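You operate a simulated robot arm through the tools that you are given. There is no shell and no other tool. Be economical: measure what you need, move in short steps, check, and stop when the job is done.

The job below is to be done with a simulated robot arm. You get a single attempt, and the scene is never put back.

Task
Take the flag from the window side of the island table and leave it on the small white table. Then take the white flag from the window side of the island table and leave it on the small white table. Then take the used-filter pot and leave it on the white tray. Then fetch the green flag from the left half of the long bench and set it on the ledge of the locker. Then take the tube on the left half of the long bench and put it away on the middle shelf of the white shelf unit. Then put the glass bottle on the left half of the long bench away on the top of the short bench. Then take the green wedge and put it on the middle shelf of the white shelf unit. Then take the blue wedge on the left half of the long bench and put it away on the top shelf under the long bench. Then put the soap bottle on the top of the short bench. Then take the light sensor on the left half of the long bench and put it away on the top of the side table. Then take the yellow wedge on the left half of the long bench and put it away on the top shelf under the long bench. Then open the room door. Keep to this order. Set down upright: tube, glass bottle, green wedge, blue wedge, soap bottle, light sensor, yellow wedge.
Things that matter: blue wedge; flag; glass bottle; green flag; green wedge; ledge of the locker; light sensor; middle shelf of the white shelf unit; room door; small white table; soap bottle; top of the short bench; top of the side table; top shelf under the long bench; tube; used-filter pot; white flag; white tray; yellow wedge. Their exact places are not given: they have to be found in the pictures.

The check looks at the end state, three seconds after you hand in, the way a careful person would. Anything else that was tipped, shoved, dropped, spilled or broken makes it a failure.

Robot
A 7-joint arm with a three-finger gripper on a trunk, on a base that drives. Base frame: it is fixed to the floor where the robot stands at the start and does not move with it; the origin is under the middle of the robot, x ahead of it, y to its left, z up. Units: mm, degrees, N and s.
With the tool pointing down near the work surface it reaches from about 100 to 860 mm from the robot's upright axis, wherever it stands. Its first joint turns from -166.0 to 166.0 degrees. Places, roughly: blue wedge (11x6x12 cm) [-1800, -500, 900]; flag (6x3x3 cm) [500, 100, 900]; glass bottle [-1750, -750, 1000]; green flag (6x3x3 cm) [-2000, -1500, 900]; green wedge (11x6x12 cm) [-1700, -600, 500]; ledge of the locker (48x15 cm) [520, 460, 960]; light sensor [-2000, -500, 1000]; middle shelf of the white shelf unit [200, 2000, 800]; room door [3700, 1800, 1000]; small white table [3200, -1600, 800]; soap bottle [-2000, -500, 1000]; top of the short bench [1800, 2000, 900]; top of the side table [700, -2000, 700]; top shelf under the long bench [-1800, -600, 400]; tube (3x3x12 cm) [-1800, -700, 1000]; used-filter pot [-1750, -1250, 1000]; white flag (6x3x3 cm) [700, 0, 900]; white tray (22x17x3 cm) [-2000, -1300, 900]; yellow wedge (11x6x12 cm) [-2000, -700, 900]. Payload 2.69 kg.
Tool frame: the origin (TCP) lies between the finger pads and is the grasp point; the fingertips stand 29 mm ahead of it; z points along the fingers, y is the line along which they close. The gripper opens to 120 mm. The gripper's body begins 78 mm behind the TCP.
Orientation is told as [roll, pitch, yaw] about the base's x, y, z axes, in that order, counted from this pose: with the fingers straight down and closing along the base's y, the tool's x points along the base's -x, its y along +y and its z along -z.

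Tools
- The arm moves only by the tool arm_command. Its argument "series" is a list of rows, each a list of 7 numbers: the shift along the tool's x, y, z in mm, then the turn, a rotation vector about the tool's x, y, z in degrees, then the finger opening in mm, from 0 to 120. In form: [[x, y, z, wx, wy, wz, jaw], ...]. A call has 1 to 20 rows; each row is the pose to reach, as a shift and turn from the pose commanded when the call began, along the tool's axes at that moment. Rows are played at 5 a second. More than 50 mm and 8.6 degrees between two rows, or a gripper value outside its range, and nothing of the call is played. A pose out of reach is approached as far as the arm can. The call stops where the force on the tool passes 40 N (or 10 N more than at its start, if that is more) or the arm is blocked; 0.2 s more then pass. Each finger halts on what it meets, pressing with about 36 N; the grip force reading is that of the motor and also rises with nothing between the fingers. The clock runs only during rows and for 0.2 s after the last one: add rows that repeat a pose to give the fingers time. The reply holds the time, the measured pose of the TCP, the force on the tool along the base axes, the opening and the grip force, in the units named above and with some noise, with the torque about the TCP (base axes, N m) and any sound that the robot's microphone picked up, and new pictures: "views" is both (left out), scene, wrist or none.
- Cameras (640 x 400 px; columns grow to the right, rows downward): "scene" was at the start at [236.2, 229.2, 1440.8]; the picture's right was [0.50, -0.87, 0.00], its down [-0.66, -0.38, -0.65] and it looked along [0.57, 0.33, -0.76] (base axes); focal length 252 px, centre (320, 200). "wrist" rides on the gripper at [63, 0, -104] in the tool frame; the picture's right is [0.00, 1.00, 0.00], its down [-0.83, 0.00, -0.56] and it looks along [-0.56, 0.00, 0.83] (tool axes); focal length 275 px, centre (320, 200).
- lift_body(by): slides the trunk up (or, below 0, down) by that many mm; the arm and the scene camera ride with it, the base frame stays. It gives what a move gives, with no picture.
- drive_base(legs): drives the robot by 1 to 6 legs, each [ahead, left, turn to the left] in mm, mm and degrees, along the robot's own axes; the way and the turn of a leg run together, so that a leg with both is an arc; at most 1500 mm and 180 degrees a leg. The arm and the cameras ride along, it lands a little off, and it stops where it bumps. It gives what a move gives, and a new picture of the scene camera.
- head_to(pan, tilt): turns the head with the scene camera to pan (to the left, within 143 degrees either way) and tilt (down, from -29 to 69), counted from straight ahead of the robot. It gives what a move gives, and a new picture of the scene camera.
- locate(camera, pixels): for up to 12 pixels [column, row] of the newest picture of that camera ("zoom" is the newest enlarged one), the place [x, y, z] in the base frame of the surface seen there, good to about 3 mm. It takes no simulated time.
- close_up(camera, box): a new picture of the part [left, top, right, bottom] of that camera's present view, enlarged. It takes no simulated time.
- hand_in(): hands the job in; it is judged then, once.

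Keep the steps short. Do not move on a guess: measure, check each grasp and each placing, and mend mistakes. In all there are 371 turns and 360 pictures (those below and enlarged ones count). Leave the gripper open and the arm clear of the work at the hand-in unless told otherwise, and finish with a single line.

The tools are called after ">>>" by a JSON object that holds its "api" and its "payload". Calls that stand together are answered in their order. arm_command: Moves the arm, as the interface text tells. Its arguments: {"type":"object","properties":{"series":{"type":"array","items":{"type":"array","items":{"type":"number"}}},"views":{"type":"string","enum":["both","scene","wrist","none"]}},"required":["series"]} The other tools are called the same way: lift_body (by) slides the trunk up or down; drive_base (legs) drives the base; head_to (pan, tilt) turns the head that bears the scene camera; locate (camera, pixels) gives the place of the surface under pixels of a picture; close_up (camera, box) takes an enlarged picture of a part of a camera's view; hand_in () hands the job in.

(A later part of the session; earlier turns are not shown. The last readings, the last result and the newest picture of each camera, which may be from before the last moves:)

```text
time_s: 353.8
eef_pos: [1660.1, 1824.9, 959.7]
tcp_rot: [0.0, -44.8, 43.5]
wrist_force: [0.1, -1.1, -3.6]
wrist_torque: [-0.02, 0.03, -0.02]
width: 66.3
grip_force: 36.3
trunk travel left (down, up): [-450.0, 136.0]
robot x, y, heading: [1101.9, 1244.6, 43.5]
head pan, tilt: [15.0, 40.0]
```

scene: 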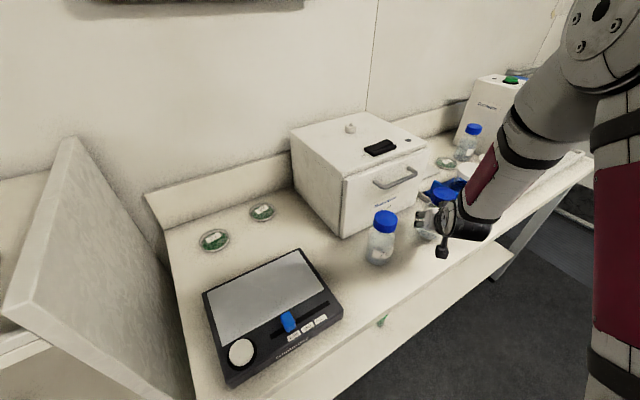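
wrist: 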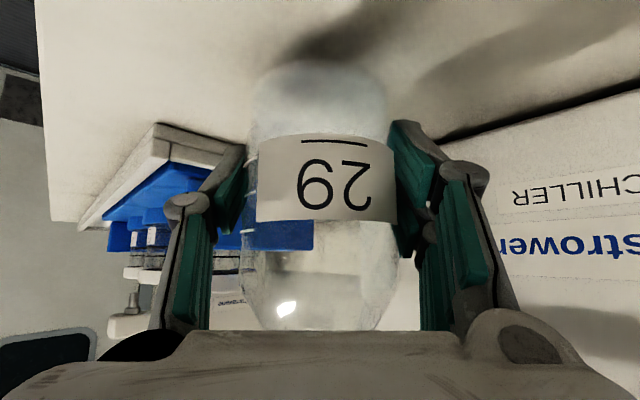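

Lower 13 mm (to ~946.5) checking the force.

>>> {"api": "arm_command", "payload": {"series": [[4, 0, 4, 0, 0, 0, 50], [7, 0, 7, 0, 0, 0, 50], [9.2, 0, 9.2, 0, 0, 0, 50], [9.2, 0, 9.2, 0, 0, 0, 50]], "views": "none"}}

>>> {"api": "arm_command", "payload": {"series": [[0.7, 0, 0.7, 0, 0, 0, 50], [1.1, 0, 1.1, 0, 0, 0, 50]], "views": "none"}}

```text
time_s: 354.8
eef_pos: [1660.1, 1824.6, 946.5]
tcp_rot: [-0.1, -44.8, 43.5]
wrist_force: [-0.2, -0.3, -3.1]
wrist_torque: [0.02, 0.02, -0.03]
width: 65.9
grip_force: 36.4
trunk travel left (down, up): [-450.0, 136.0]
robot x, y, heading: [1103.3, 1241.8, 43.5]
head pan, tilt: [15.0, 40.0]
```

```text
time_s: 355.4
eef_pos: [1659.7, 1824.1, 945.6]
tcp_rot: [-0.1, -44.8, 43.5]
wrist_force: [-0.1, -0.1, -3.9]
wrist_torque: [-0.02, 0.03, -0.02]
width: 66.2
grip_force: 36.4
trunk travel left (down, up): [-450.0, 136.0]
robot x, y, heading: [1099.5, 1239.1, 43.5]
head pan, tilt: [15.0, 40.0]
```

>>> {"api": "arm_command", "payload": {"series": [[0.7, 0, 0.7, 0, 0, 0, 50], [1.1, 0, 1.1, 0, 0, 0, 50]], "views": "none"}}

>>> {"api": "arm_command", "payload": {"series": [[0.7, 0, 0.7, 0, 0, 0, 50], [1.1, 0, 1.1, 0, 0, 0, 50]], "views": "wrist"}}

```text
time_s: 356.0
eef_pos: [1659.5, 1825.6, 943.6]
tcp_rot: [0.0, -45.0, 43.5]
wrist_force: [-1.6, -1.4, 0.0]
wrist_torque: [0.04, 0.11, 0.04]
width: 66.1
grip_force: 36.0
trunk travel left (down, up): [-450.0, 136.0]
robot x, y, heading: [1099.6, 1240.1, 43.7]
head pan, tilt: [15.0, 40.0]
```

```text
time_s: 356.6
eef_pos: [1659.4, 1825.8, 944.0]
tcp_rot: [0.0, -45.1, 43.5]
wrist_force: [-2.8, -4.5, 17.1]
wrist_torque: [-0.03, 0.57, 0.11]
width: 66.3
grip_force: 36.5
trunk travel left (down, up): [-450.0, 136.0]
robot x, y, heading: [1102.3, 1239.4, 43.8]
head pan, tilt: [15.0, 40.0]
```

wrist: 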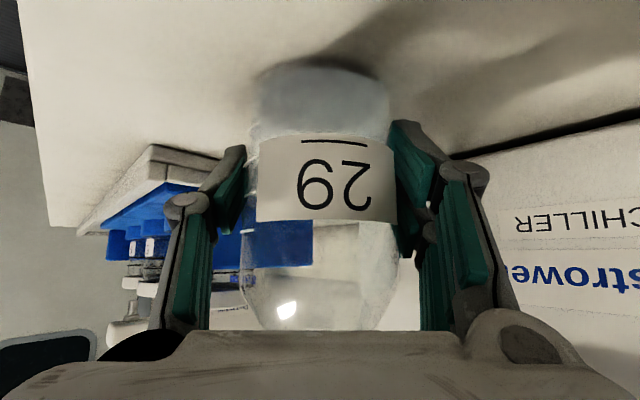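

Contact (17 N). Relax 1 mm, open, and retreat along the tool axis.

>>> {"api": "arm_command", "payload": {"series": [[-0.8, 0, -0.8, 0, 0, 0, 50], [-0.8, 0, -0.8, 0, 0, 0, 72], [-0.8, 0, -0.8, 0, 0, 0, 90], [-0.8, 0, -0.8, 0, 0, 0, 90], [-0.8, 0, -35, 0, 0, 0, 90], [-0.8, 0, -75, 0, 0, 0, 90], [-0.8, 0, -115, 0, 0, 0, 90], [-30, 0, -145, 0, 0, 0, 90]]}}

```text
time_s: 358.4
eef_pos: [1600.2, 1769.0, 1065.5]
tcp_rot: [0.0, -44.8, 43.6]
wrist_force: [0.5, -0.2, -0.2]
wrist_torque: [0.0, -0.03, -0.04]
width: 90.2
grip_force: 0.0
trunk travel left (down, up): [-450.0, 136.0]
robot x, y, heading: [1099.6, 1237.6, 43.6]
head pan, tilt: [15.0, 40.0]
```

scene: 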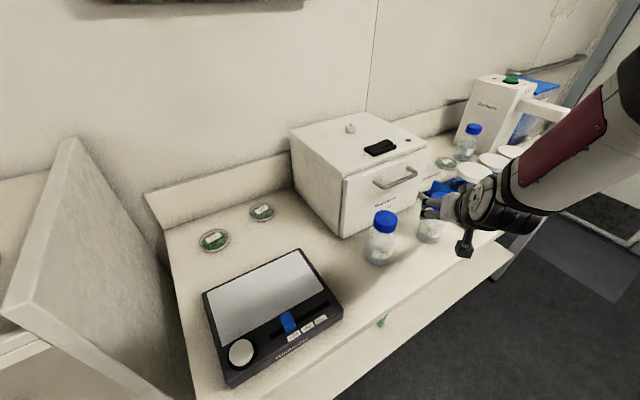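
wrist: 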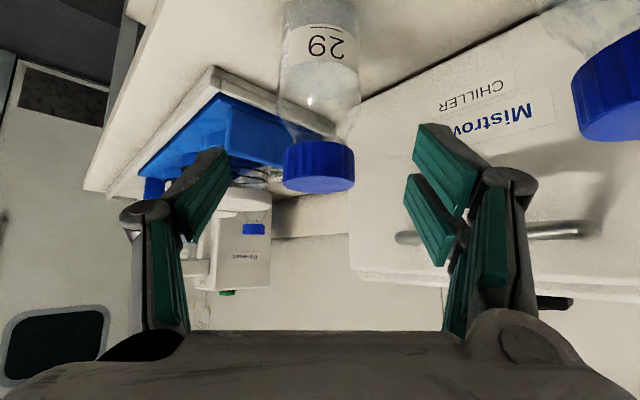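

Bottle stands on the short bench. Turn back right and drive back to the long bench side.

>>> {"api": "drive_base", "payload": {"legs": [[0, 0, -43.6], [-1400, 0, 0], [-200, 0, 0], [0, -650, 0], [0, 0, 180], [0, 1200, 0]]}}

>>> {"api": "head_to", "payload": {"pan": 0, "tilt": 45}}

```text
time_s: 384.9
eef_pos: [-1218.2, -656.8, 1065.3]
tcp_rot: [0.1, -44.7, -179.6]
wrist_force: [-0.1, -0.1, -0.7]
wrist_torque: [-0.03, 0.0, -0.01]
width: 90.0
grip_force: 0.1
trunk travel left (down, up): [-450.0, 136.0]
robot x, y, heading: [-493.6, -612.4, -179.8]
head pan, tilt: [15.0, 40.0]
```

scene: 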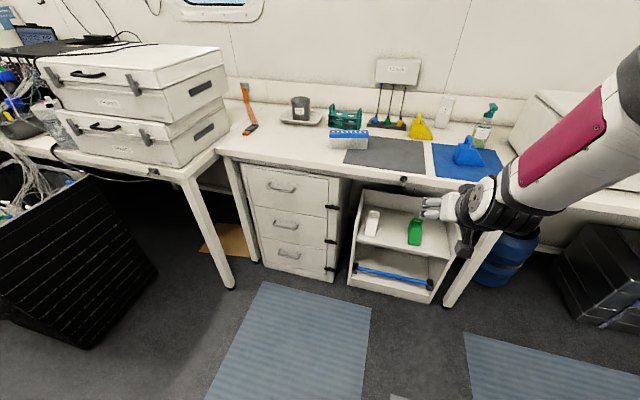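

```text
time_s: 385.7
eef_pos: [-1217.6, -657.4, 1067.1]
tcp_rot: [0.0, -44.8, -179.6]
wrist_force: [-0.9, -0.1, 0.6]
wrist_torque: [0.02, 0.03, -0.01]
width: 89.8
grip_force: 0.0
trunk travel left (down, up): [-450.0, 136.0]
robot x, y, heading: [-490.4, -613.9, -179.7]
head pan, tilt: [0.0, 45.0]
```

scene: 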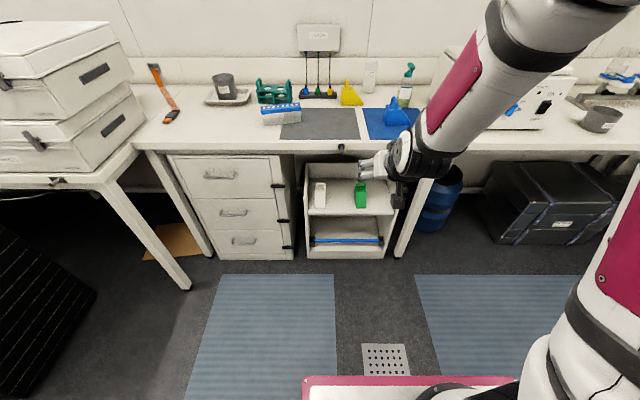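

Lower the trunk 400 mm for access to the under-bench shelf and look again.

>>> {"api": "lift_body", "payload": {"by": -400}}

>>> {"api": "head_to", "payload": {"pan": 0, "tilt": 25}}

>>> {"api": "close_up", "payload": {"camera": "scene", "box": [240, 100, 480, 260]}}

```text
time_s: 389.5
eef_pos: [-1307.9, -658.0, 665.4]
tcp_rot: [0.0, -44.8, -179.6]
wrist_force: [0.0, 0.5, -0.1]
wrist_torque: [0.01, 0.03, 0.0]
width: 89.9
grip_force: 0.1
trunk travel left (down, up): [-50.0, 536.0]
robot x, y, heading: [-490.0, -608.2, -179.5]
head pan, tilt: [0.0, 45.0]
```

```text
time_s: 390.3
eef_pos: [-1308.2, -657.7, 666.0]
tcp_rot: [-0.1, -44.9, -179.6]
wrist_force: [0.3, -0.1, 0.4]
wrist_torque: [-0.03, 0.03, -0.01]
width: 89.9
grip_force: 0.0
trunk travel left (down, up): [-50.0, 536.0]
robot x, y, heading: [-490.1, -608.6, -179.4]
head pan, tilt: [0.0, 25.0]
```

scene: 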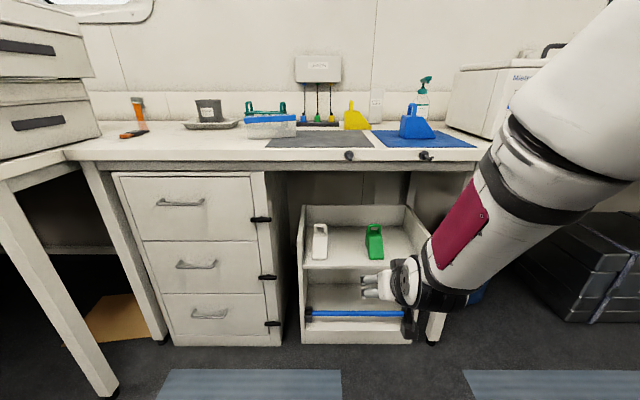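

```text
2.50 times, centred on (360, 180) of scene
```

zoom: 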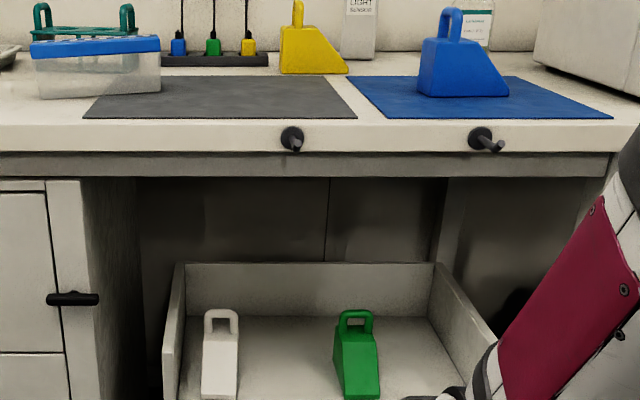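

>>> {"api": "locate", "payload": {"camera": "zoom", "pixels": [[356, 315], [356, 345], [340, 385], [378, 385], [355, 350], [215, 320], [220, 370], [285, 330], [285, 385], [178, 380], [490, 330], [300, 165]]}}

>>> {"api": "locate", "payload": {"camera": "scene", "pixels": [[345, 255], [350, 235], [305, 265], [345, 266], [340, 310], [345, 225], [418, 250], [302, 250], [378, 260]]}}

```text
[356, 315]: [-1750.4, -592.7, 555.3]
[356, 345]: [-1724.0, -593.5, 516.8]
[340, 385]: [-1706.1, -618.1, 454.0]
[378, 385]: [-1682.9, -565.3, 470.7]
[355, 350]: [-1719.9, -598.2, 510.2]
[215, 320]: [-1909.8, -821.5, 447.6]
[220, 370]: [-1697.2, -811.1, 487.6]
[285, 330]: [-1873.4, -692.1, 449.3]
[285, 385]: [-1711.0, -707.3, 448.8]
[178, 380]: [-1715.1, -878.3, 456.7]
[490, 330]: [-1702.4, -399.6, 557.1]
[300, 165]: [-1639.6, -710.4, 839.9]
```

```text
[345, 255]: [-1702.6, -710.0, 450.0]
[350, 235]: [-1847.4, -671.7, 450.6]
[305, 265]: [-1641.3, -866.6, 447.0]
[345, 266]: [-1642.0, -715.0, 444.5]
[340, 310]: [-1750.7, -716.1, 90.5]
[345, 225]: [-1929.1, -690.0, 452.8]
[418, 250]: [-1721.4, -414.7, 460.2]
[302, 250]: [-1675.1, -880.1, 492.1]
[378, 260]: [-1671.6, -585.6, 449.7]
```

Top shelf z 450; green wedge spans y −620…−565, x≈−1780…−1670, handle top 560. Bring the arm to a pre-grasp height, laterally aligned to y −592.

>>> {"api": "arm_command", "payload": {"series": [[25, -22, 0, 0, 0, 0, 90], [55, -44, 0, 0, 0, 0, 90], [85, -66, 1, 0, 0, 0, 90], [112, -66, 1, 0, 0, 0, 90], [137, -66, 1, 0, 0, 0, 90], [137, -66, 1, 0, 0, 0, 90]], "views": "none"}}

>>> {"api": "drive_base", "payload": {"legs": [[400, 0, 0]]}}

>>> {"api": "close_up", "payload": {"camera": "wrist", "box": [0, 0, 640, 400]}}

```text
time_s: 391.7
eef_pos: [-1311.5, -576.8, 566.3]
tcp_rot: [-0.1, -44.8, -179.5]
wrist_force: [0.1, -0.8, 0.7]
wrist_torque: [-0.01, 0.0, 0.0]
width: 90.0
grip_force: 0.0
out of reach, approached as far as the arm can: row 1, 2, 3, 4, 5, 6
trunk travel left (down, up): [-50.0, 536.0]
robot x, y, heading: [-489.8, -612.9, -179.6]
head pan, tilt: [0.0, 25.0]
```

```text
time_s: 394.2
eef_pos: [-1707.8, -581.1, 567.4]
tcp_rot: [0.0, -44.8, -179.6]
wrist_force: [0.3, -0.2, -0.2]
wrist_torque: [0.0, -0.01, -0.02]
width: 90.0
grip_force: 0.2
trunk travel left (down, up): [-50.0, 536.0]
robot x, y, heading: [-889.8, -611.0, -179.7]
head pan, tilt: [0.0, 25.0]
```

scene: 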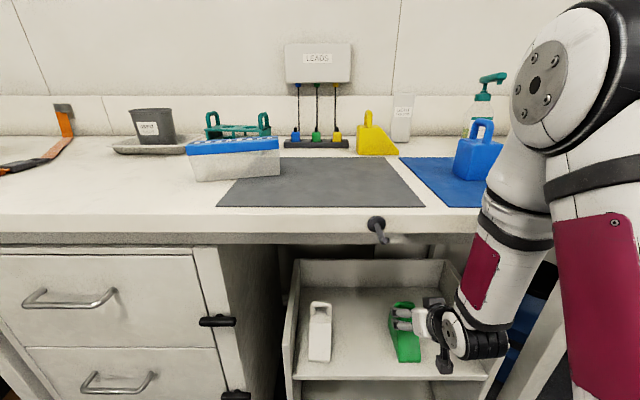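

```text
1.00 times, centred on (320, 200) of wrist (not enlarged: the box is as wide or as high as the picture)
```

zoom: 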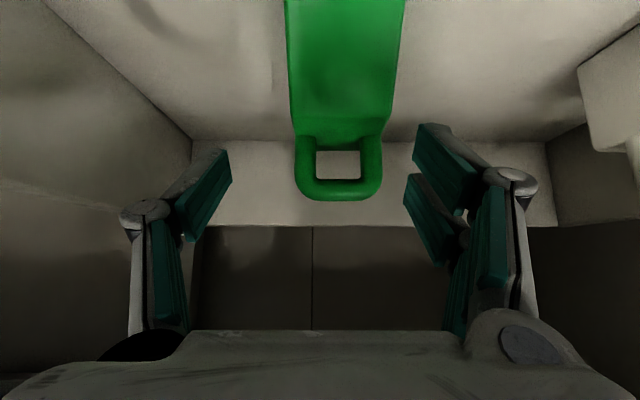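

The wedge is right ahead: handle px (340,175). Measure it precisely in this wrist view.

>>> {"api": "locate", "payload": {"camera": "zoom", "pixels": [[340, 190], [302, 165], [378, 165], [295, 100], [398, 100], [345, 100], [288, 20], [403, 20], [345, 130], [600, 120]]}}

>>> {"api": "drive_base", "payload": {"legs": [[-40, 0, 0]]}}

```text
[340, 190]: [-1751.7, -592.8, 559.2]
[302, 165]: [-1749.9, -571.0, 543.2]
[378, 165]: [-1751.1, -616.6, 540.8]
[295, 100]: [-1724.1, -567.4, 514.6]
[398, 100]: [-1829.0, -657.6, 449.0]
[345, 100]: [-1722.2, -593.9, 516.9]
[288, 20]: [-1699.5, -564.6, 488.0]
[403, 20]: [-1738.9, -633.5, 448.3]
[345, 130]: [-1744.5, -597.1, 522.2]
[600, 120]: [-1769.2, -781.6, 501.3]
```

```text
time_s: 395.1
eef_pos: [-1667.8, -580.5, 565.4]
tcp_rot: [-0.1, -44.7, -179.6]
wrist_force: [-0.2, 0.0, -0.1]
wrist_torque: [0.02, -0.03, -0.04]
width: 90.1
grip_force: 0.0
trunk travel left (down, up): [-50.0, 536.0]
robot x, y, heading: [-847.9, -613.8, -179.3]
head pan, tilt: [0.0, 25.0]
```

scene: 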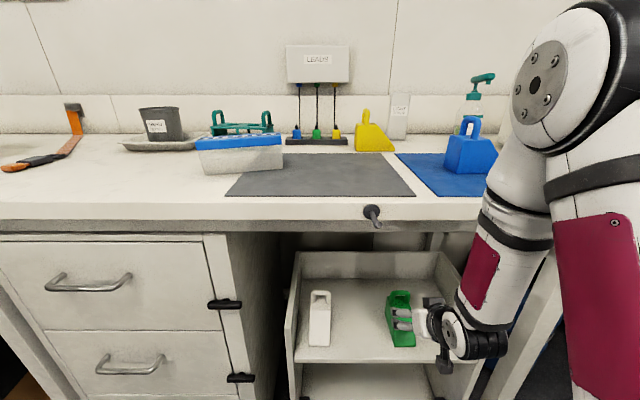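

Wedge centre y −594. Approach: TCP to (−1738,−594,488) along the tool axis, opening 90, stop 35 mm short first.

>>> {"api": "arm_command", "payload": {"series": [[1, 7, 20, 0, 0, 0, 90], [3, 13, 45, 0, 0, 0, 90], [5, 13, 70, 0, 0, 0, 90], [5, 13, 70, 0, 0, 0, 90]], "views": "wrist"}}

```text
time_s: 396.1
eef_pos: [-1715.1, -593.3, 514.0]
tcp_rot: [0.0, -44.8, -179.6]
wrist_force: [0.3, 0.3, 0.5]
wrist_torque: [-0.01, -0.05, 0.01]
width: 90.1
grip_force: 0.1
trunk travel left (down, up): [-50.0, 536.0]
robot x, y, heading: [-847.0, -617.1, -179.6]
head pan, tilt: [0.0, 25.0]
```

wrist: 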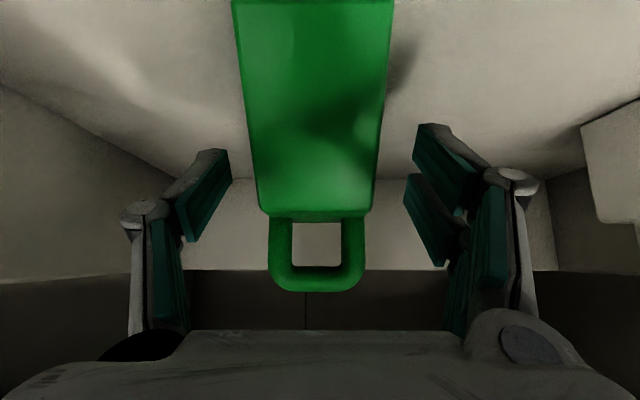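

Centred. Advance the last 34 mm and close.

>>> {"api": "arm_command", "payload": {"series": [[0, 0, 17, 0, 0, 0, 90], [0, 0, 30, 0, 0, 0, 90], [0, 0, 35, 0, 0, 0, 90], [0, 0, 35, 0, 0, 0, 70], [0, 0, 35, 0, 0, 0, 50], [0, 0, 35, 0, 0, 0, 45], [0, 0, 35, 0, 0, 0, 45]]}}

```text
time_s: 397.7
eef_pos: [-1739.6, -592.8, 487.9]
tcp_rot: [0.0, -44.8, -179.4]
wrist_force: [0.1, 0.5, 0.4]
wrist_torque: [0.14, -0.05, 0.03]
width: 55.6
grip_force: 35.5
trunk travel left (down, up): [-50.0, 536.0]
robot x, y, heading: [-846.8, -617.4, -179.7]
head pan, tilt: [0.0, 25.0]
```

scene: 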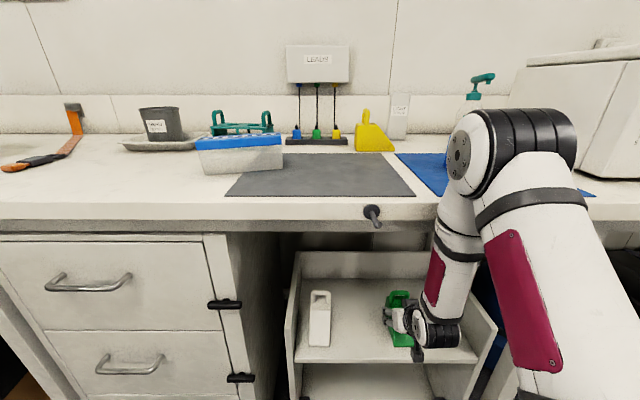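
wrist: 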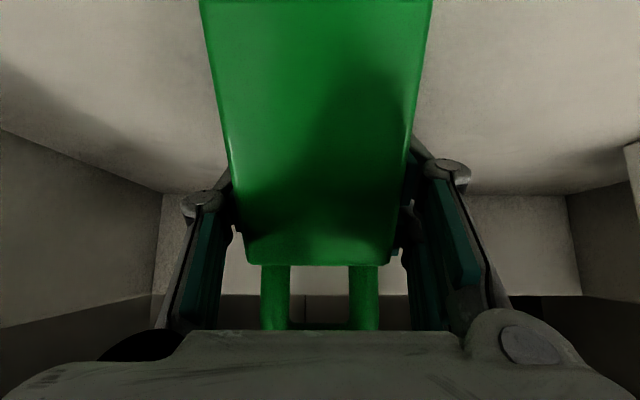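

Gripped (55.6 mm). Lift 60 mm and check.

>>> {"api": "arm_command", "payload": {"series": [[-15, 0, -15, 0, 0, 0, 45], [-30, 0, -30, 0, 0, 0, 45], [-43, 0, -43, 0, 0, 0, 45], [-43, 0, -43, 0, 0, 0, 45]]}}

```text
time_s: 398.7
eef_pos: [-1739.4, -594.2, 550.4]
tcp_rot: [0.2, -44.7, -179.6]
wrist_force: [0.6, -0.1, -2.3]
wrist_torque: [-0.01, 0.02, 0.03]
width: 55.5
grip_force: 35.7
trunk travel left (down, up): [-50.0, 536.0]
robot x, y, heading: [-843.9, -615.4, -179.7]
head pan, tilt: [0.0, 25.0]
```

scene: 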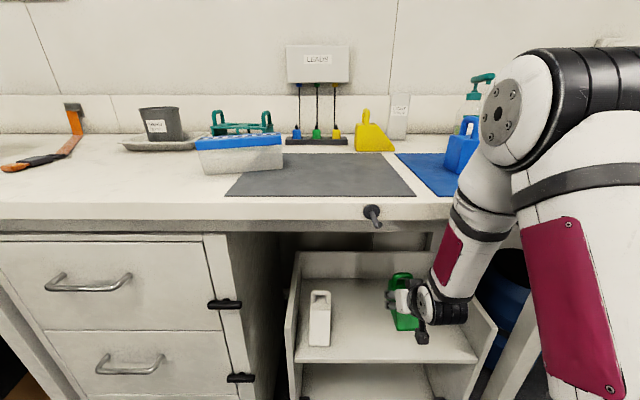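
wrist: 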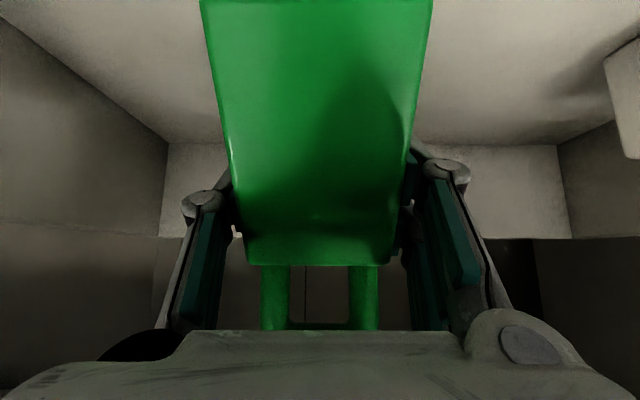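

Held. Back out 400, raise the trunk 320, turn right and go to the shelf unit.

>>> {"api": "drive_base", "payload": {"legs": [[-400, 0, 0]]}}

>>> {"api": "lift_body", "payload": {"by": 320}}

>>> {"api": "drive_base", "payload": {"legs": [[0, 0, -90.3], [1350, 0, 0], [0, -530, 0]]}}

>>> {"api": "head_to", "payload": {"pan": -10, "tilt": 35}}

```text
time_s: 401.2
eef_pos: [-1338.9, -590.6, 549.6]
tcp_rot: [0.0, -44.8, -179.5]
wrist_force: [0.2, 0.5, -3.0]
wrist_torque: [0.0, 0.04, 0.02]
width: 55.7
grip_force: 35.8
trunk travel left (down, up): [-50.0, 536.0]
robot x, y, heading: [-444.2, -614.0, -179.7]
head pan, tilt: [0.0, 25.0]
```

scene: 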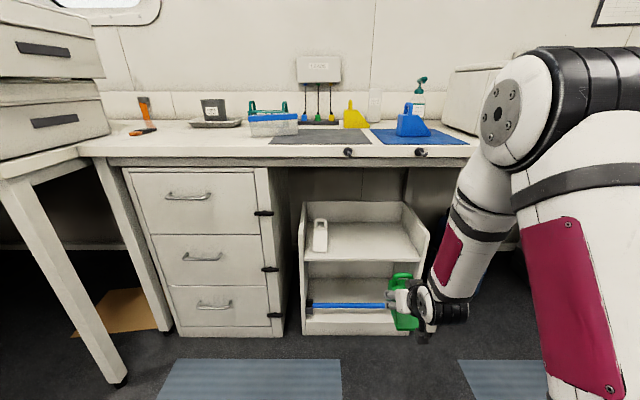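

```text
time_s: 404.3
eef_pos: [-1338.3, -591.8, 869.1]
tcp_rot: [0.0, -44.7, -179.5]
wrist_force: [-0.6, 0.4, -2.7]
wrist_torque: [0.02, 0.01, -0.01]
width: 55.6
grip_force: 36.0
trunk travel left (down, up): [-370.0, 216.0]
robot x, y, heading: [-446.1, -614.9, -179.8]
head pan, tilt: [0.0, 25.0]
```

```text
time_s: 417.6
eef_pos: [36.3, 1664.6, 869.2]
tcp_rot: [0.0, -44.8, 92.2]
wrist_force: [0.4, 0.0, -2.9]
wrist_torque: [0.02, 0.0, 0.01]
width: 55.5
grip_force: 35.3
trunk travel left (down, up): [-370.0, 216.0]
robot x, y, heading: [40.6, 771.0, 92.1]
head pan, tilt: [0.0, 25.0]
```

scene: 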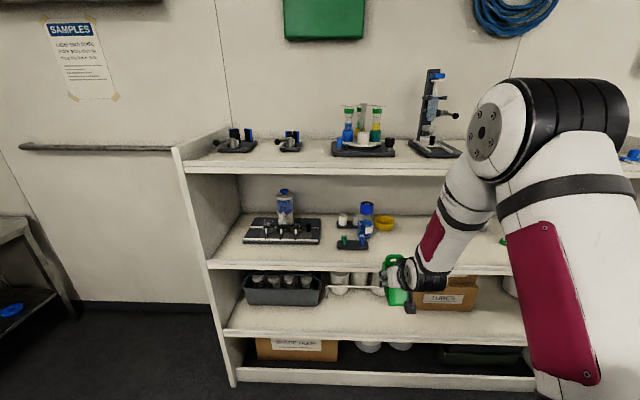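

```text
time_s: 418.4
eef_pos: [36.1, 1666.6, 869.0]
tcp_rot: [0.1, -44.8, 92.2]
wrist_force: [0.7, -0.7, -1.7]
wrist_torque: [0.0, 0.02, -0.01]
width: 55.4
grip_force: 35.7
trunk travel left (down, up): [-370.0, 216.0]
robot x, y, heading: [40.1, 772.0, 91.8]
head pan, tilt: [-10.0, 35.0]
```

scene: 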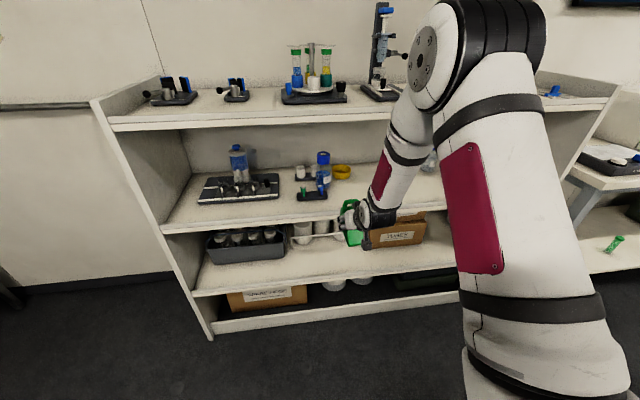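

The forearm stands too steep for entering the shelf. Re-shape: arm back 100/up 155/right 260, then lower the trunk by 155.

>>> {"api": "arm_command", "payload": {"series": [[-6, -37, -26, 0, 0, 0, 45], [-12, -74, -52, 0, 0, 0, 45], [-17, -111, -77, 0, 0, 0, 45], [-23, -148, -103, 0, 0, 0, 45], [-28, -185, -129, 0, 0, 0, 45], [-34, -222, -155, 0, 0, 0, 45], [-39, -258, -180, 0, 0, 0, 45]], "views": "none"}}

>>> {"api": "lift_body", "payload": {"by": -155}}

>>> {"api": "drive_base", "payload": {"legs": [[0, -40, -1.9]]}}

```text
time_s: 420.0
eef_pos: [297.0, 1574.9, 1024.5]
tcp_rot: [-0.1, -44.8, 92.3]
wrist_force: [-0.9, 0.8, -2.3]
wrist_torque: [-0.05, -0.07, -0.04]
width: 55.7
grip_force: 36.0
trunk travel left (down, up): [-370.0, 216.0]
robot x, y, heading: [42.2, 771.8, 92.1]
head pan, tilt: [-10.0, 35.0]
```

```text
time_s: 421.8
eef_pos: [297.5, 1576.0, 869.6]
tcp_rot: [0.0, -44.8, 92.2]
wrist_force: [0.1, -0.8, -2.7]
wrist_torque: [0.0, 0.03, 0.02]
width: 55.5
grip_force: 35.9
trunk travel left (down, up): [-215.0, 371.0]
robot x, y, heading: [41.3, 773.9, 92.2]
head pan, tilt: [-10.0, 35.0]
```

```text
time_s: 422.6
eef_pos: [366.1, 1567.7, 869.6]
tcp_rot: [0.0, -44.8, 90.2]
wrist_force: [-0.2, -0.2, -2.3]
wrist_torque: [-0.02, 0.0, 0.03]
width: 55.7
grip_force: 36.3
trunk travel left (down, up): [-215.0, 371.0]
robot x, y, heading: [80.7, 776.6, 90.2]
head pan, tilt: [-10.0, 35.0]
```

scene: 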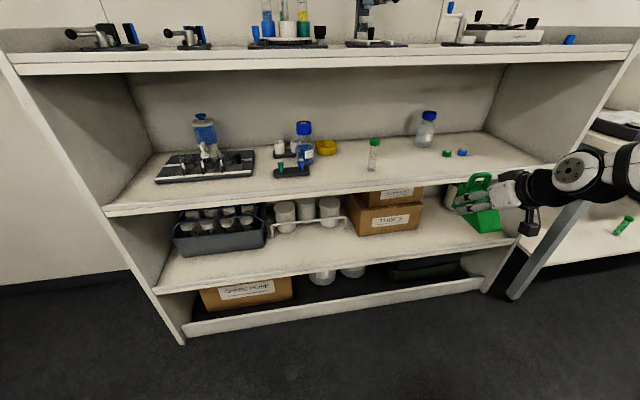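

Drive ahead 365 so the wedge comes over the shelf at (366,1932).

>>> {"api": "drive_base", "payload": {"legs": [[365, 0, 0]]}}

>>> {"api": "close_up", "payload": {"camera": "wrist", "box": [0, 0, 640, 400]}}

```text
time_s: 425.0
eef_pos: [360.2, 1931.7, 869.9]
tcp_rot: [-0.1, -44.7, 90.5]
wrist_force: [-0.8, 0.1, -3.1]
wrist_torque: [0.01, 0.0, 0.0]
width: 55.5
grip_force: 36.1
trunk travel left (down, up): [-215.0, 371.0]
robot x, y, heading: [80.3, 1139.8, 90.5]
head pan, tilt: [-10.0, 35.0]
```

scene: 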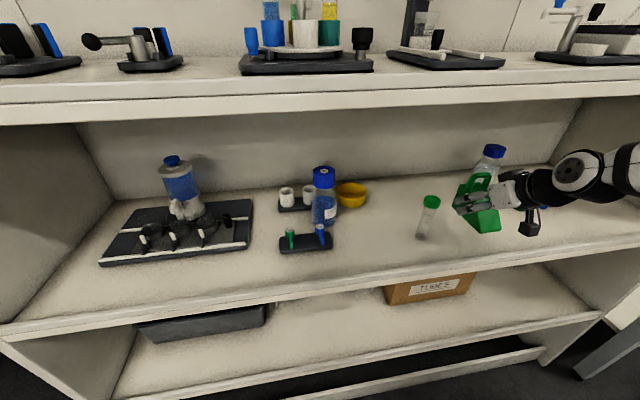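

```text
1.00 times, centred on (320, 200) of wrist (not enlarged: the box is as wide or as high as the picture)
```

zoom: 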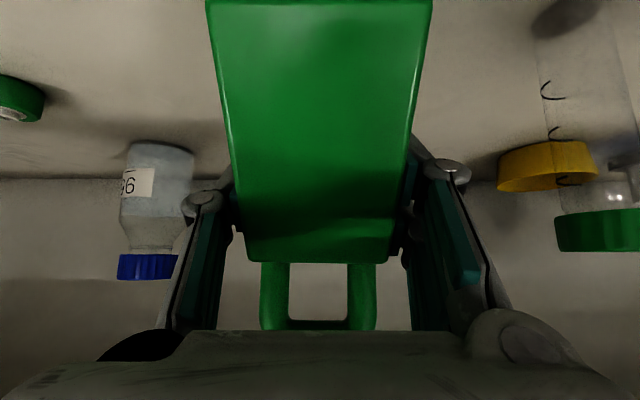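

Lower 48 mm, then finish in small steps.

>>> {"api": "arm_command", "payload": {"series": [[14, 0, 14, 0, 0, 0, 45], [26, 0, 26, 0, 0, 0, 45], [34, 0, 34, 0, 0, 0, 45], [34, 0, 34, 0, 0, 0, 45]], "views": "wrist"}}

>>> {"api": "arm_command", "payload": {"series": [[1, 0, 1, 0, 0, 0, 45], [2, 0, 2, 0, 0, 0, 45], [2, 0, 2, 0, 0, 0, 45]], "views": "none"}}

```text
time_s: 426.0
eef_pos: [359.0, 1932.0, 821.3]
tcp_rot: [0.0, -44.8, 90.5]
wrist_force: [0.2, -0.5, -3.5]
wrist_torque: [0.02, -0.01, 0.02]
width: 55.5
grip_force: 35.4
trunk travel left (down, up): [-215.0, 371.0]
robot x, y, heading: [76.1, 1139.4, 90.6]
head pan, tilt: [-10.0, 35.0]
```

wrist: 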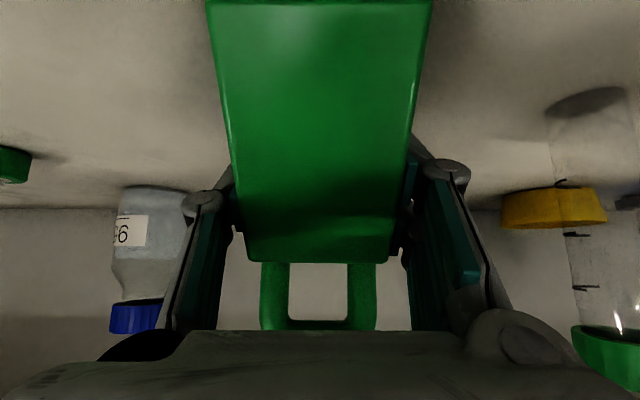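

```text
time_s: 426.8
eef_pos: [359.9, 1932.3, 819.2]
tcp_rot: [-0.1, -45.0, 90.6]
wrist_force: [-1.8, -1.6, 9.6]
wrist_torque: [-0.78, -0.26, -0.14]
width: 55.5
grip_force: 35.9
trunk travel left (down, up): [-215.0, 371.0]
robot x, y, heading: [77.6, 1136.3, 90.4]
head pan, tilt: [-10.0, 35.0]
```

Contact (≈12 N). One more mm, then open and retreat.

>>> {"api": "arm_command", "payload": {"series": [[0.7, 0, 0.7, 0, 0, 0, 45], [0.7, 0, 0.7, 0, 0, 0, 60], [0.7, 0, 0.7, 0, 0, 0, 80], [0.7, 0, 0.7, 0, 0, 0, 84], [0.7, 0, -30, 0, 0, 0, 84], [0.7, 0, -70, 0, 0, 0, 84], [0.7, 0, -110, 0, 0, 0, 84]]}}

```text
time_s: 428.4
eef_pos: [360.3, 1856.1, 896.7]
tcp_rot: [0.1, -44.8, 90.4]
wrist_force: [0.1, 0.0, 0.6]
wrist_torque: [0.02, 0.0, 0.01]
width: 84.1
grip_force: 0.1
trunk travel left (down, up): [-215.0, 371.0]
robot x, y, heading: [83.2, 1134.8, 90.4]
head pan, tilt: [-10.0, 35.0]
```

scene: 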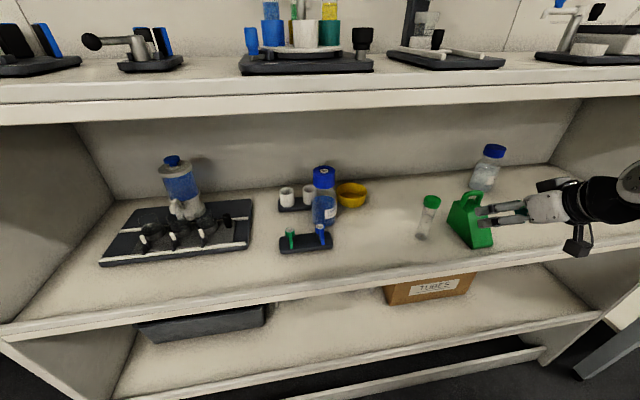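
wrist: 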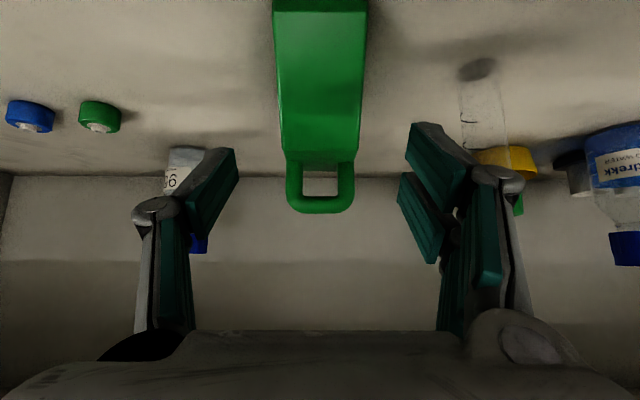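

Green wedge is upright on the middle shelf. Back out, raise the trunk and go to the long bench for the blue wedge.

>>> {"api": "drive_base", "payload": {"legs": [[-350, 0, 0], [0, 520, 0]]}}

>>> {"api": "lift_body", "payload": {"by": 235}}

>>> {"api": "drive_base", "payload": {"legs": [[0, 0, 89.5], [0, 1290, 0], [450, 0, 0]]}}

>>> {"api": "head_to", "payload": {"pan": 0, "tilt": 40}}

```text
time_s: 433.3
eef_pos: [-160.0, 1499.8, 896.0]
tcp_rot: [0.0, -44.8, 90.7]
wrist_force: [0.5, 1.1, 0.3]
wrist_torque: [0.0, 0.04, -0.02]
width: 84.0
grip_force: 0.0
trunk travel left (down, up): [-215.0, 371.0]
robot x, y, heading: [-442.5, 780.7, 91.0]
head pan, tilt: [-10.0, 35.0]
```

scene: 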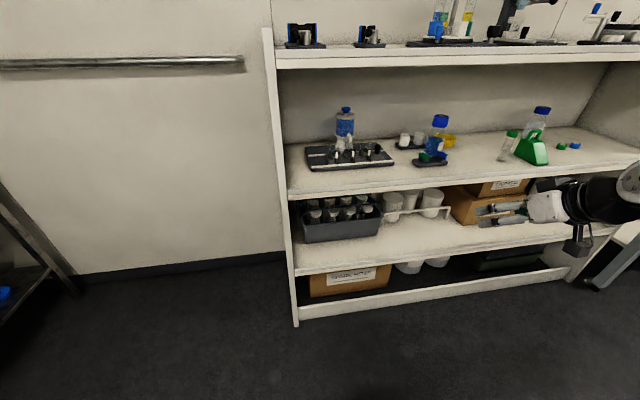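

```text
time_s: 435.7
eef_pos: [-160.7, 1499.5, 1129.9]
tcp_rot: [0.0, -44.7, 90.7]
wrist_force: [0.7, 0.3, 0.2]
wrist_torque: [0.01, 0.03, -0.03]
width: 84.2
grip_force: 0.1
trunk travel left (down, up): [-450.0, 136.0]
robot x, y, heading: [-438.8, 782.8, 91.1]
head pan, tilt: [-10.0, 35.0]
```

```text
time_s: 448.3
eef_pos: [-1620.1, -215.8, 1131.4]
tcp_rot: [0.0, -44.9, 179.3]
wrist_force: [0.4, -0.1, -1.1]
wrist_torque: [-0.01, -0.03, 0.02]
width: 84.2
grip_force: 0.2
trunk travel left (down, up): [-450.0, 136.0]
robot x, y, heading: [-905.5, -513.3, 179.3]
head pan, tilt: [-10.0, 35.0]
```

scene: 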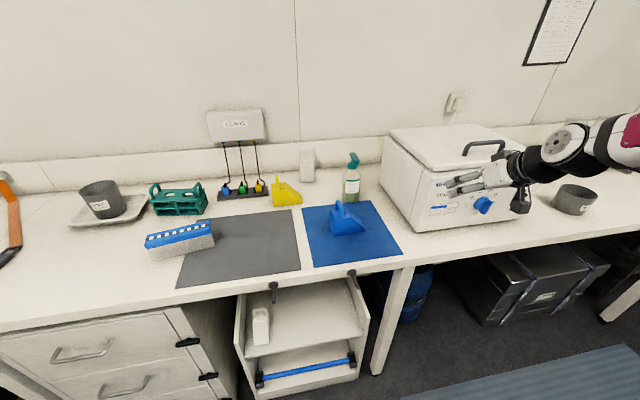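

```text
time_s: 449.1
eef_pos: [-1619.7, -214.1, 1130.7]
tcp_rot: [0.0, -44.8, 179.4]
wrist_force: [-0.6, -0.3, 0.4]
wrist_torque: [0.01, 0.01, 0.01]
width: 84.0
grip_force: 0.0
trunk travel left (down, up): [-450.0, 136.0]
robot x, y, heading: [-903.5, -509.0, 179.2]
head pan, tilt: [0.0, 40.0]
```

scene: 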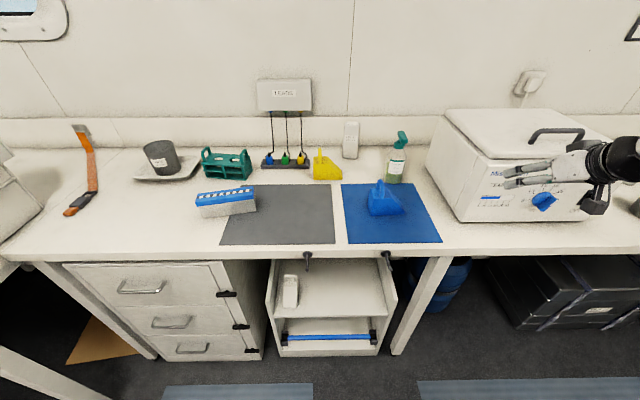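

>>> {"api": "close_up", "payload": {"camera": "scene", "box": [290, 110, 450, 250]}}

```text
2.86 times, centred on (370, 180) of scene
```

zoom: 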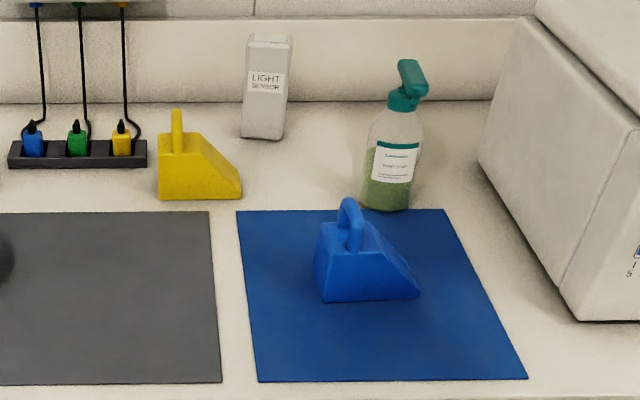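

>>> {"api": "locate", "payload": {"camera": "zoom", "pixels": [[347, 203], [355, 215], [328, 255], [325, 290], [322, 299], [418, 295], [352, 258], [365, 225], [178, 115], [240, 190], [390, 190], [263, 110]]}}

```text
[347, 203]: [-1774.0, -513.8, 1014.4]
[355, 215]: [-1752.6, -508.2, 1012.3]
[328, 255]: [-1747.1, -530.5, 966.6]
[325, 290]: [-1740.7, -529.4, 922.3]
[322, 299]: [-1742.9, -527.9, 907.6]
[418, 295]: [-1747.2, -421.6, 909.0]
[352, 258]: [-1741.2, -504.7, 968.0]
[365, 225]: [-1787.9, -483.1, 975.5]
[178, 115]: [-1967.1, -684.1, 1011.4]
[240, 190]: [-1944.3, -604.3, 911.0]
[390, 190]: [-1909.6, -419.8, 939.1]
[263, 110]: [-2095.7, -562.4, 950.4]
```

Blue wedge: x −1742…−1799, y −531…−421, handle at y −512, top 1014. Move the arm in front of it and bring the tool vertical.

>>> {"api": "arm_command", "payload": {"series": [[0, 48, 0, 0, 0, 0, 90], [0, 96, 0, 0, 0, 0, 90], [0, 144, 0, 0, 0, 0, 90], [0, 192, 0, 0, 0, 0, 90], [0, 240, 0, 0, 0, 0, 90], [0, 286, 0, 0, 0, 0, 90], [0, 286, 0, 0, 7.5, 0, 90], [0, 286, 0, 0, 15, 0, 90], [0, 286, 0, 0, 22.5, 0, 90], [0, 286, 0, 0, 30, 0, 90], [0, 286, 0, 0, 37.5, 0, 90], [0, 286, 0, 0, 44.8, 0, 90]], "views": "none"}}

>>> {"api": "drive_base", "payload": {"legs": [[110, 0, 0]]}}

```text
time_s: 451.7
eef_pos: [-1622.9, -500.0, 1130.0]
tcp_rot: [0.1, 0.0, 179.4]
wrist_force: [0.2, 1.0, 0.1]
wrist_torque: [-0.03, 0.02, 0.01]
width: 90.1
grip_force: 0.1
out of reach, approached as far as the arm can: row 7
trunk travel left (down, up): [-450.0, 136.0]
robot x, y, heading: [-908.9, -507.5, 179.4]
head pan, tilt: [0.0, 40.0]
```

```text
time_s: 452.9
eef_pos: [-1734.0, -498.5, 1131.7]
tcp_rot: [0.0, 0.0, 179.3]
wrist_force: [0.0, -0.1, -0.5]
wrist_torque: [-0.01, 0.04, 0.0]
width: 89.9
grip_force: 0.1
trunk travel left (down, up): [-450.0, 136.0]
robot x, y, heading: [-1017.3, -510.0, 179.1]
head pan, tilt: [0.0, 40.0]
```

scene: 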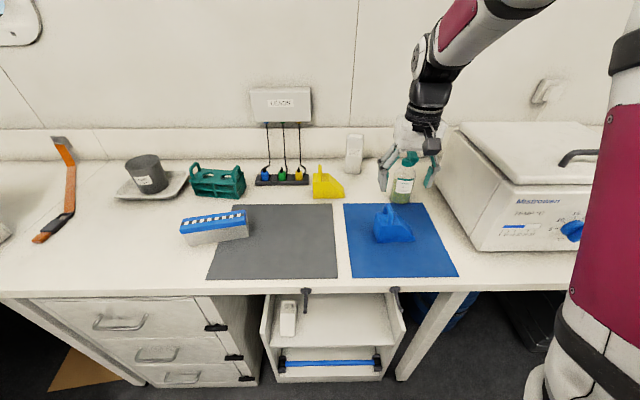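

Rotate the tool 90° about its axis (closing along x) above the wedge.

>>> {"api": "arm_command", "payload": {"series": [[-4, 0, 0, 0, 0, -8.2, 90], [-8, 0, 0, 0, 0, -16.4, 90], [-12, 0, 0, 0, 0, -24.6, 90], [-16, 0, 0, 0, 0, -32.8, 90], [-20, 0, 0, 0, 0, -41, 90], [-24, 0, 0, 0, 0, -49.2, 90], [-28, 2, 0, 0, 0, -57.4, 90], [-31, 3, 0, 0, 0, -65.6, 90], [-34, 4, 0, 0, 0, -73.8, 90], [-36, 4, 0, 0, 0, -82, 90], [-36, 4, 0, 0, 0, -90, 90], [-36, 4, 0, 0, 0, -90, 90]]}}

```text
time_s: 455.4
eef_pos: [-1769.2, -503.3, 1130.6]
tcp_rot: [0.1, 0.0, -90.6]
wrist_force: [1.0, -0.3, 0.3]
wrist_torque: [-0.01, -0.01, 0.0]
width: 89.9
grip_force: 0.0
trunk travel left (down, up): [-450.0, 136.0]
robot x, y, heading: [-1015.2, -507.2, 179.2]
head pan, tilt: [0.0, 40.0]
```

scene: 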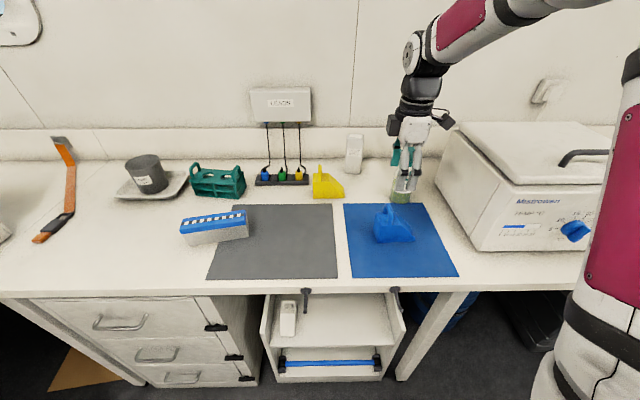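
wrist: 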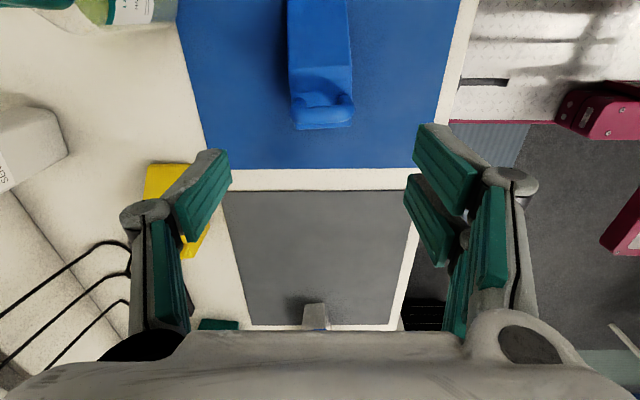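

>>> {"api": "locate", "payload": {"camera": "wrist", "pixels": [[322, 112], [295, 105], [350, 105], [290, 40], [350, 40], [320, 60], [320, 20], [130, 10]]}}

```text
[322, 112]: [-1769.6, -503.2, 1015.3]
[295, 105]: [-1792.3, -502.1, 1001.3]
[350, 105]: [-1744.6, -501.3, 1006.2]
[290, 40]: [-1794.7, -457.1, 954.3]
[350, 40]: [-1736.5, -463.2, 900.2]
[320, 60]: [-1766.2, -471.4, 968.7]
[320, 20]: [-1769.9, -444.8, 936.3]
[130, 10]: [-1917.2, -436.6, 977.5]
```

Aligned (x −1769). Descend to TCP z 949.

>>> {"api": "arm_command", "payload": {"series": [[0, 0, 45, 0, 0, 0, 90], [0, 0, 90, 0, 0, 0, 90], [0, 0, 130, 0, 0, 0, 90], [0, 0, 160, 0, 0, 0, 90], [0, 0, 181, 0, 0, 0, 90], [0, 0, 181, 0, 0, 0, 70], [0, 0, 181, 0, 0, 0, 50], [0, 0, 181, 0, 0, 0, 45], [0, 0, 181, 0, 0, 0, 45]]}}

```text
time_s: 457.4
eef_pos: [-1770.1, -502.1, 949.4]
tcp_rot: [0.0, 0.1, -90.9]
wrist_force: [0.1, -0.3, 1.5]
wrist_torque: [0.03, 0.0, 0.18]
width: 55.7
grip_force: 36.0
trunk travel left (down, up): [-450.0, 136.0]
robot x, y, heading: [-1016.5, -508.8, 179.4]
head pan, tilt: [0.0, 40.0]
```

scene: 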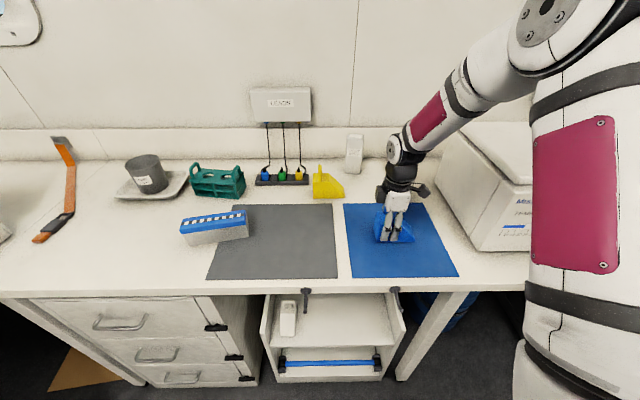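
wrist: 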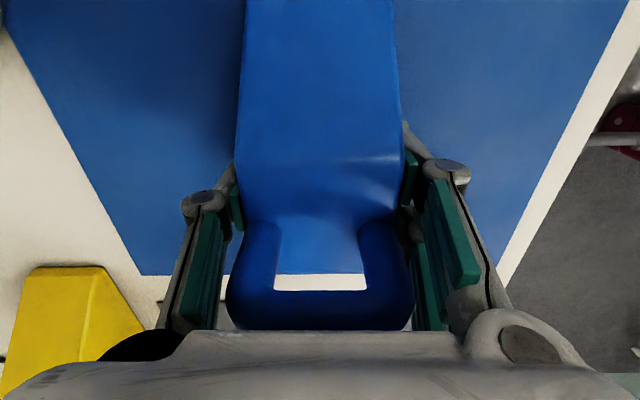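

Gripped. Lift 50, rotate back 90° so the toe faces me, move 20 mm back toward the wall, and lower again.

>>> {"api": "arm_command", "payload": {"series": [[0, 0, -25, 0, 0, 0, 45], [0, 0, -50, 0, 0, 0, 45], [0, 0, -50, 0, 0, 8.2, 45], [0, 0, -50, 0, 0, 16.4, 45], [0, 0, -50, 0, 0, 24.6, 45], [0, 0, -50, 0, 0, 32.8, 45], [0, 0, -50, 0, 0, 41, 45], [0, 0, -50, 0, 0, 49.2, 45], [0, 0, -50, 0, 0, 57.4, 45], [0, 0, -50, 0, 0, 65.6, 45], [0, 0, -50, 0, 0, 73.8, 45], [0, 0, -50, 0, 0, 82, 45], [0, 0, -50, 0, 0, 90, 45], [0, 0, -50, 0, 0, 90, 45]]}}

```text
time_s: 460.4
eef_pos: [-1769.6, -503.0, 999.5]
tcp_rot: [0.0, 0.0, 179.2]
wrist_force: [-0.2, -0.2, -2.0]
wrist_torque: [0.02, 0.09, 0.05]
width: 55.3
grip_force: 36.3
trunk travel left (down, up): [-450.0, 136.0]
robot x, y, heading: [-1016.1, -508.9, 179.2]
head pan, tilt: [0.0, 40.0]
```

scene: 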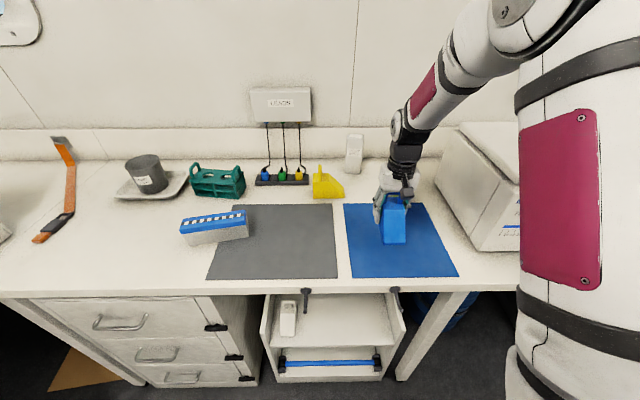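
wrist: 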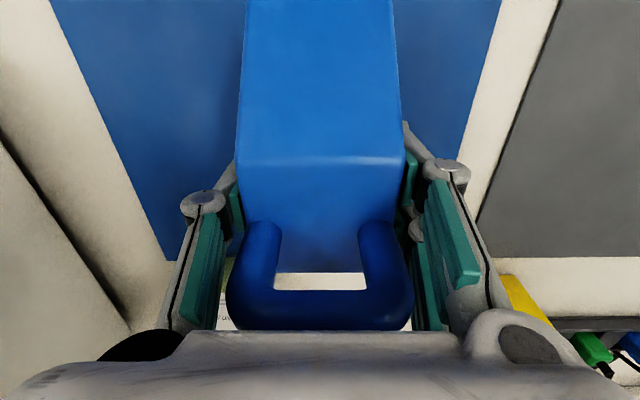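

Lower it onto the mat and release.

>>> {"api": "arm_command", "payload": {"series": [[0, 0, 25, 0, 0, 0, 45], [0, 0, 42, 0, 0, 0, 45], [0, 0, 48, 0, 0, 0, 45], [0, 0, 50.5, 0, 0, 0, 45], [0, 0, 50.5, 0, 0, 0, 45]], "views": "none"}}

>>> {"api": "arm_command", "payload": {"series": [[0, 0, 0, 0, 0, 0, 60], [0, 0, 0, 0, 0, 0, 80], [0, 0, 0, 0, 0, 0, 90], [0, 0, -45, 0, 0, 0, 90], [0, 0, -90, 0, 0, 0, 90], [0, 0, -135, 0, 0, 0, 90]], "views": "both"}}

```text
time_s: 461.6
eef_pos: [-1770.9, -502.1, 948.9]
tcp_rot: [0.1, 0.0, 179.3]
wrist_force: [1.7, 0.3, 7.5]
wrist_torque: [-0.06, -0.27, 0.13]
width: 55.8
grip_force: 36.2
trunk travel left (down, up): [-450.0, 136.0]
robot x, y, heading: [-1021.4, -506.9, 179.2]
head pan, tilt: [0.0, 40.0]
```

```text
time_s: 463.1
eef_pos: [-1770.2, -502.6, 1083.1]
tcp_rot: [0.0, 0.1, 179.2]
wrist_force: [-0.8, 0.6, -0.7]
wrist_torque: [0.02, -0.02, 0.01]
width: 90.0
grip_force: 0.1
trunk travel left (down, up): [-450.0, 136.0]
robot x, y, heading: [-1018.7, -505.2, 179.3]
head pan, tilt: [0.0, 40.0]
```

scene: 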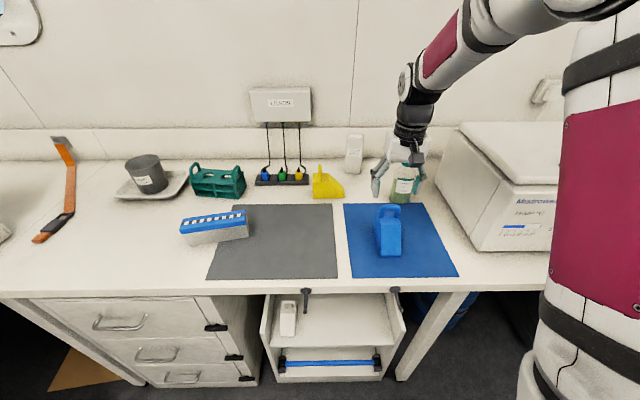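
wrist: 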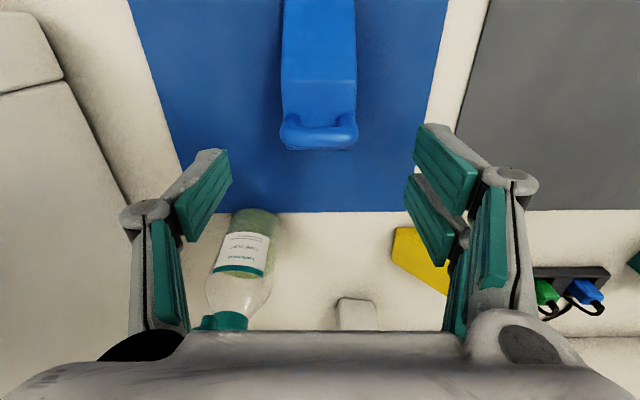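

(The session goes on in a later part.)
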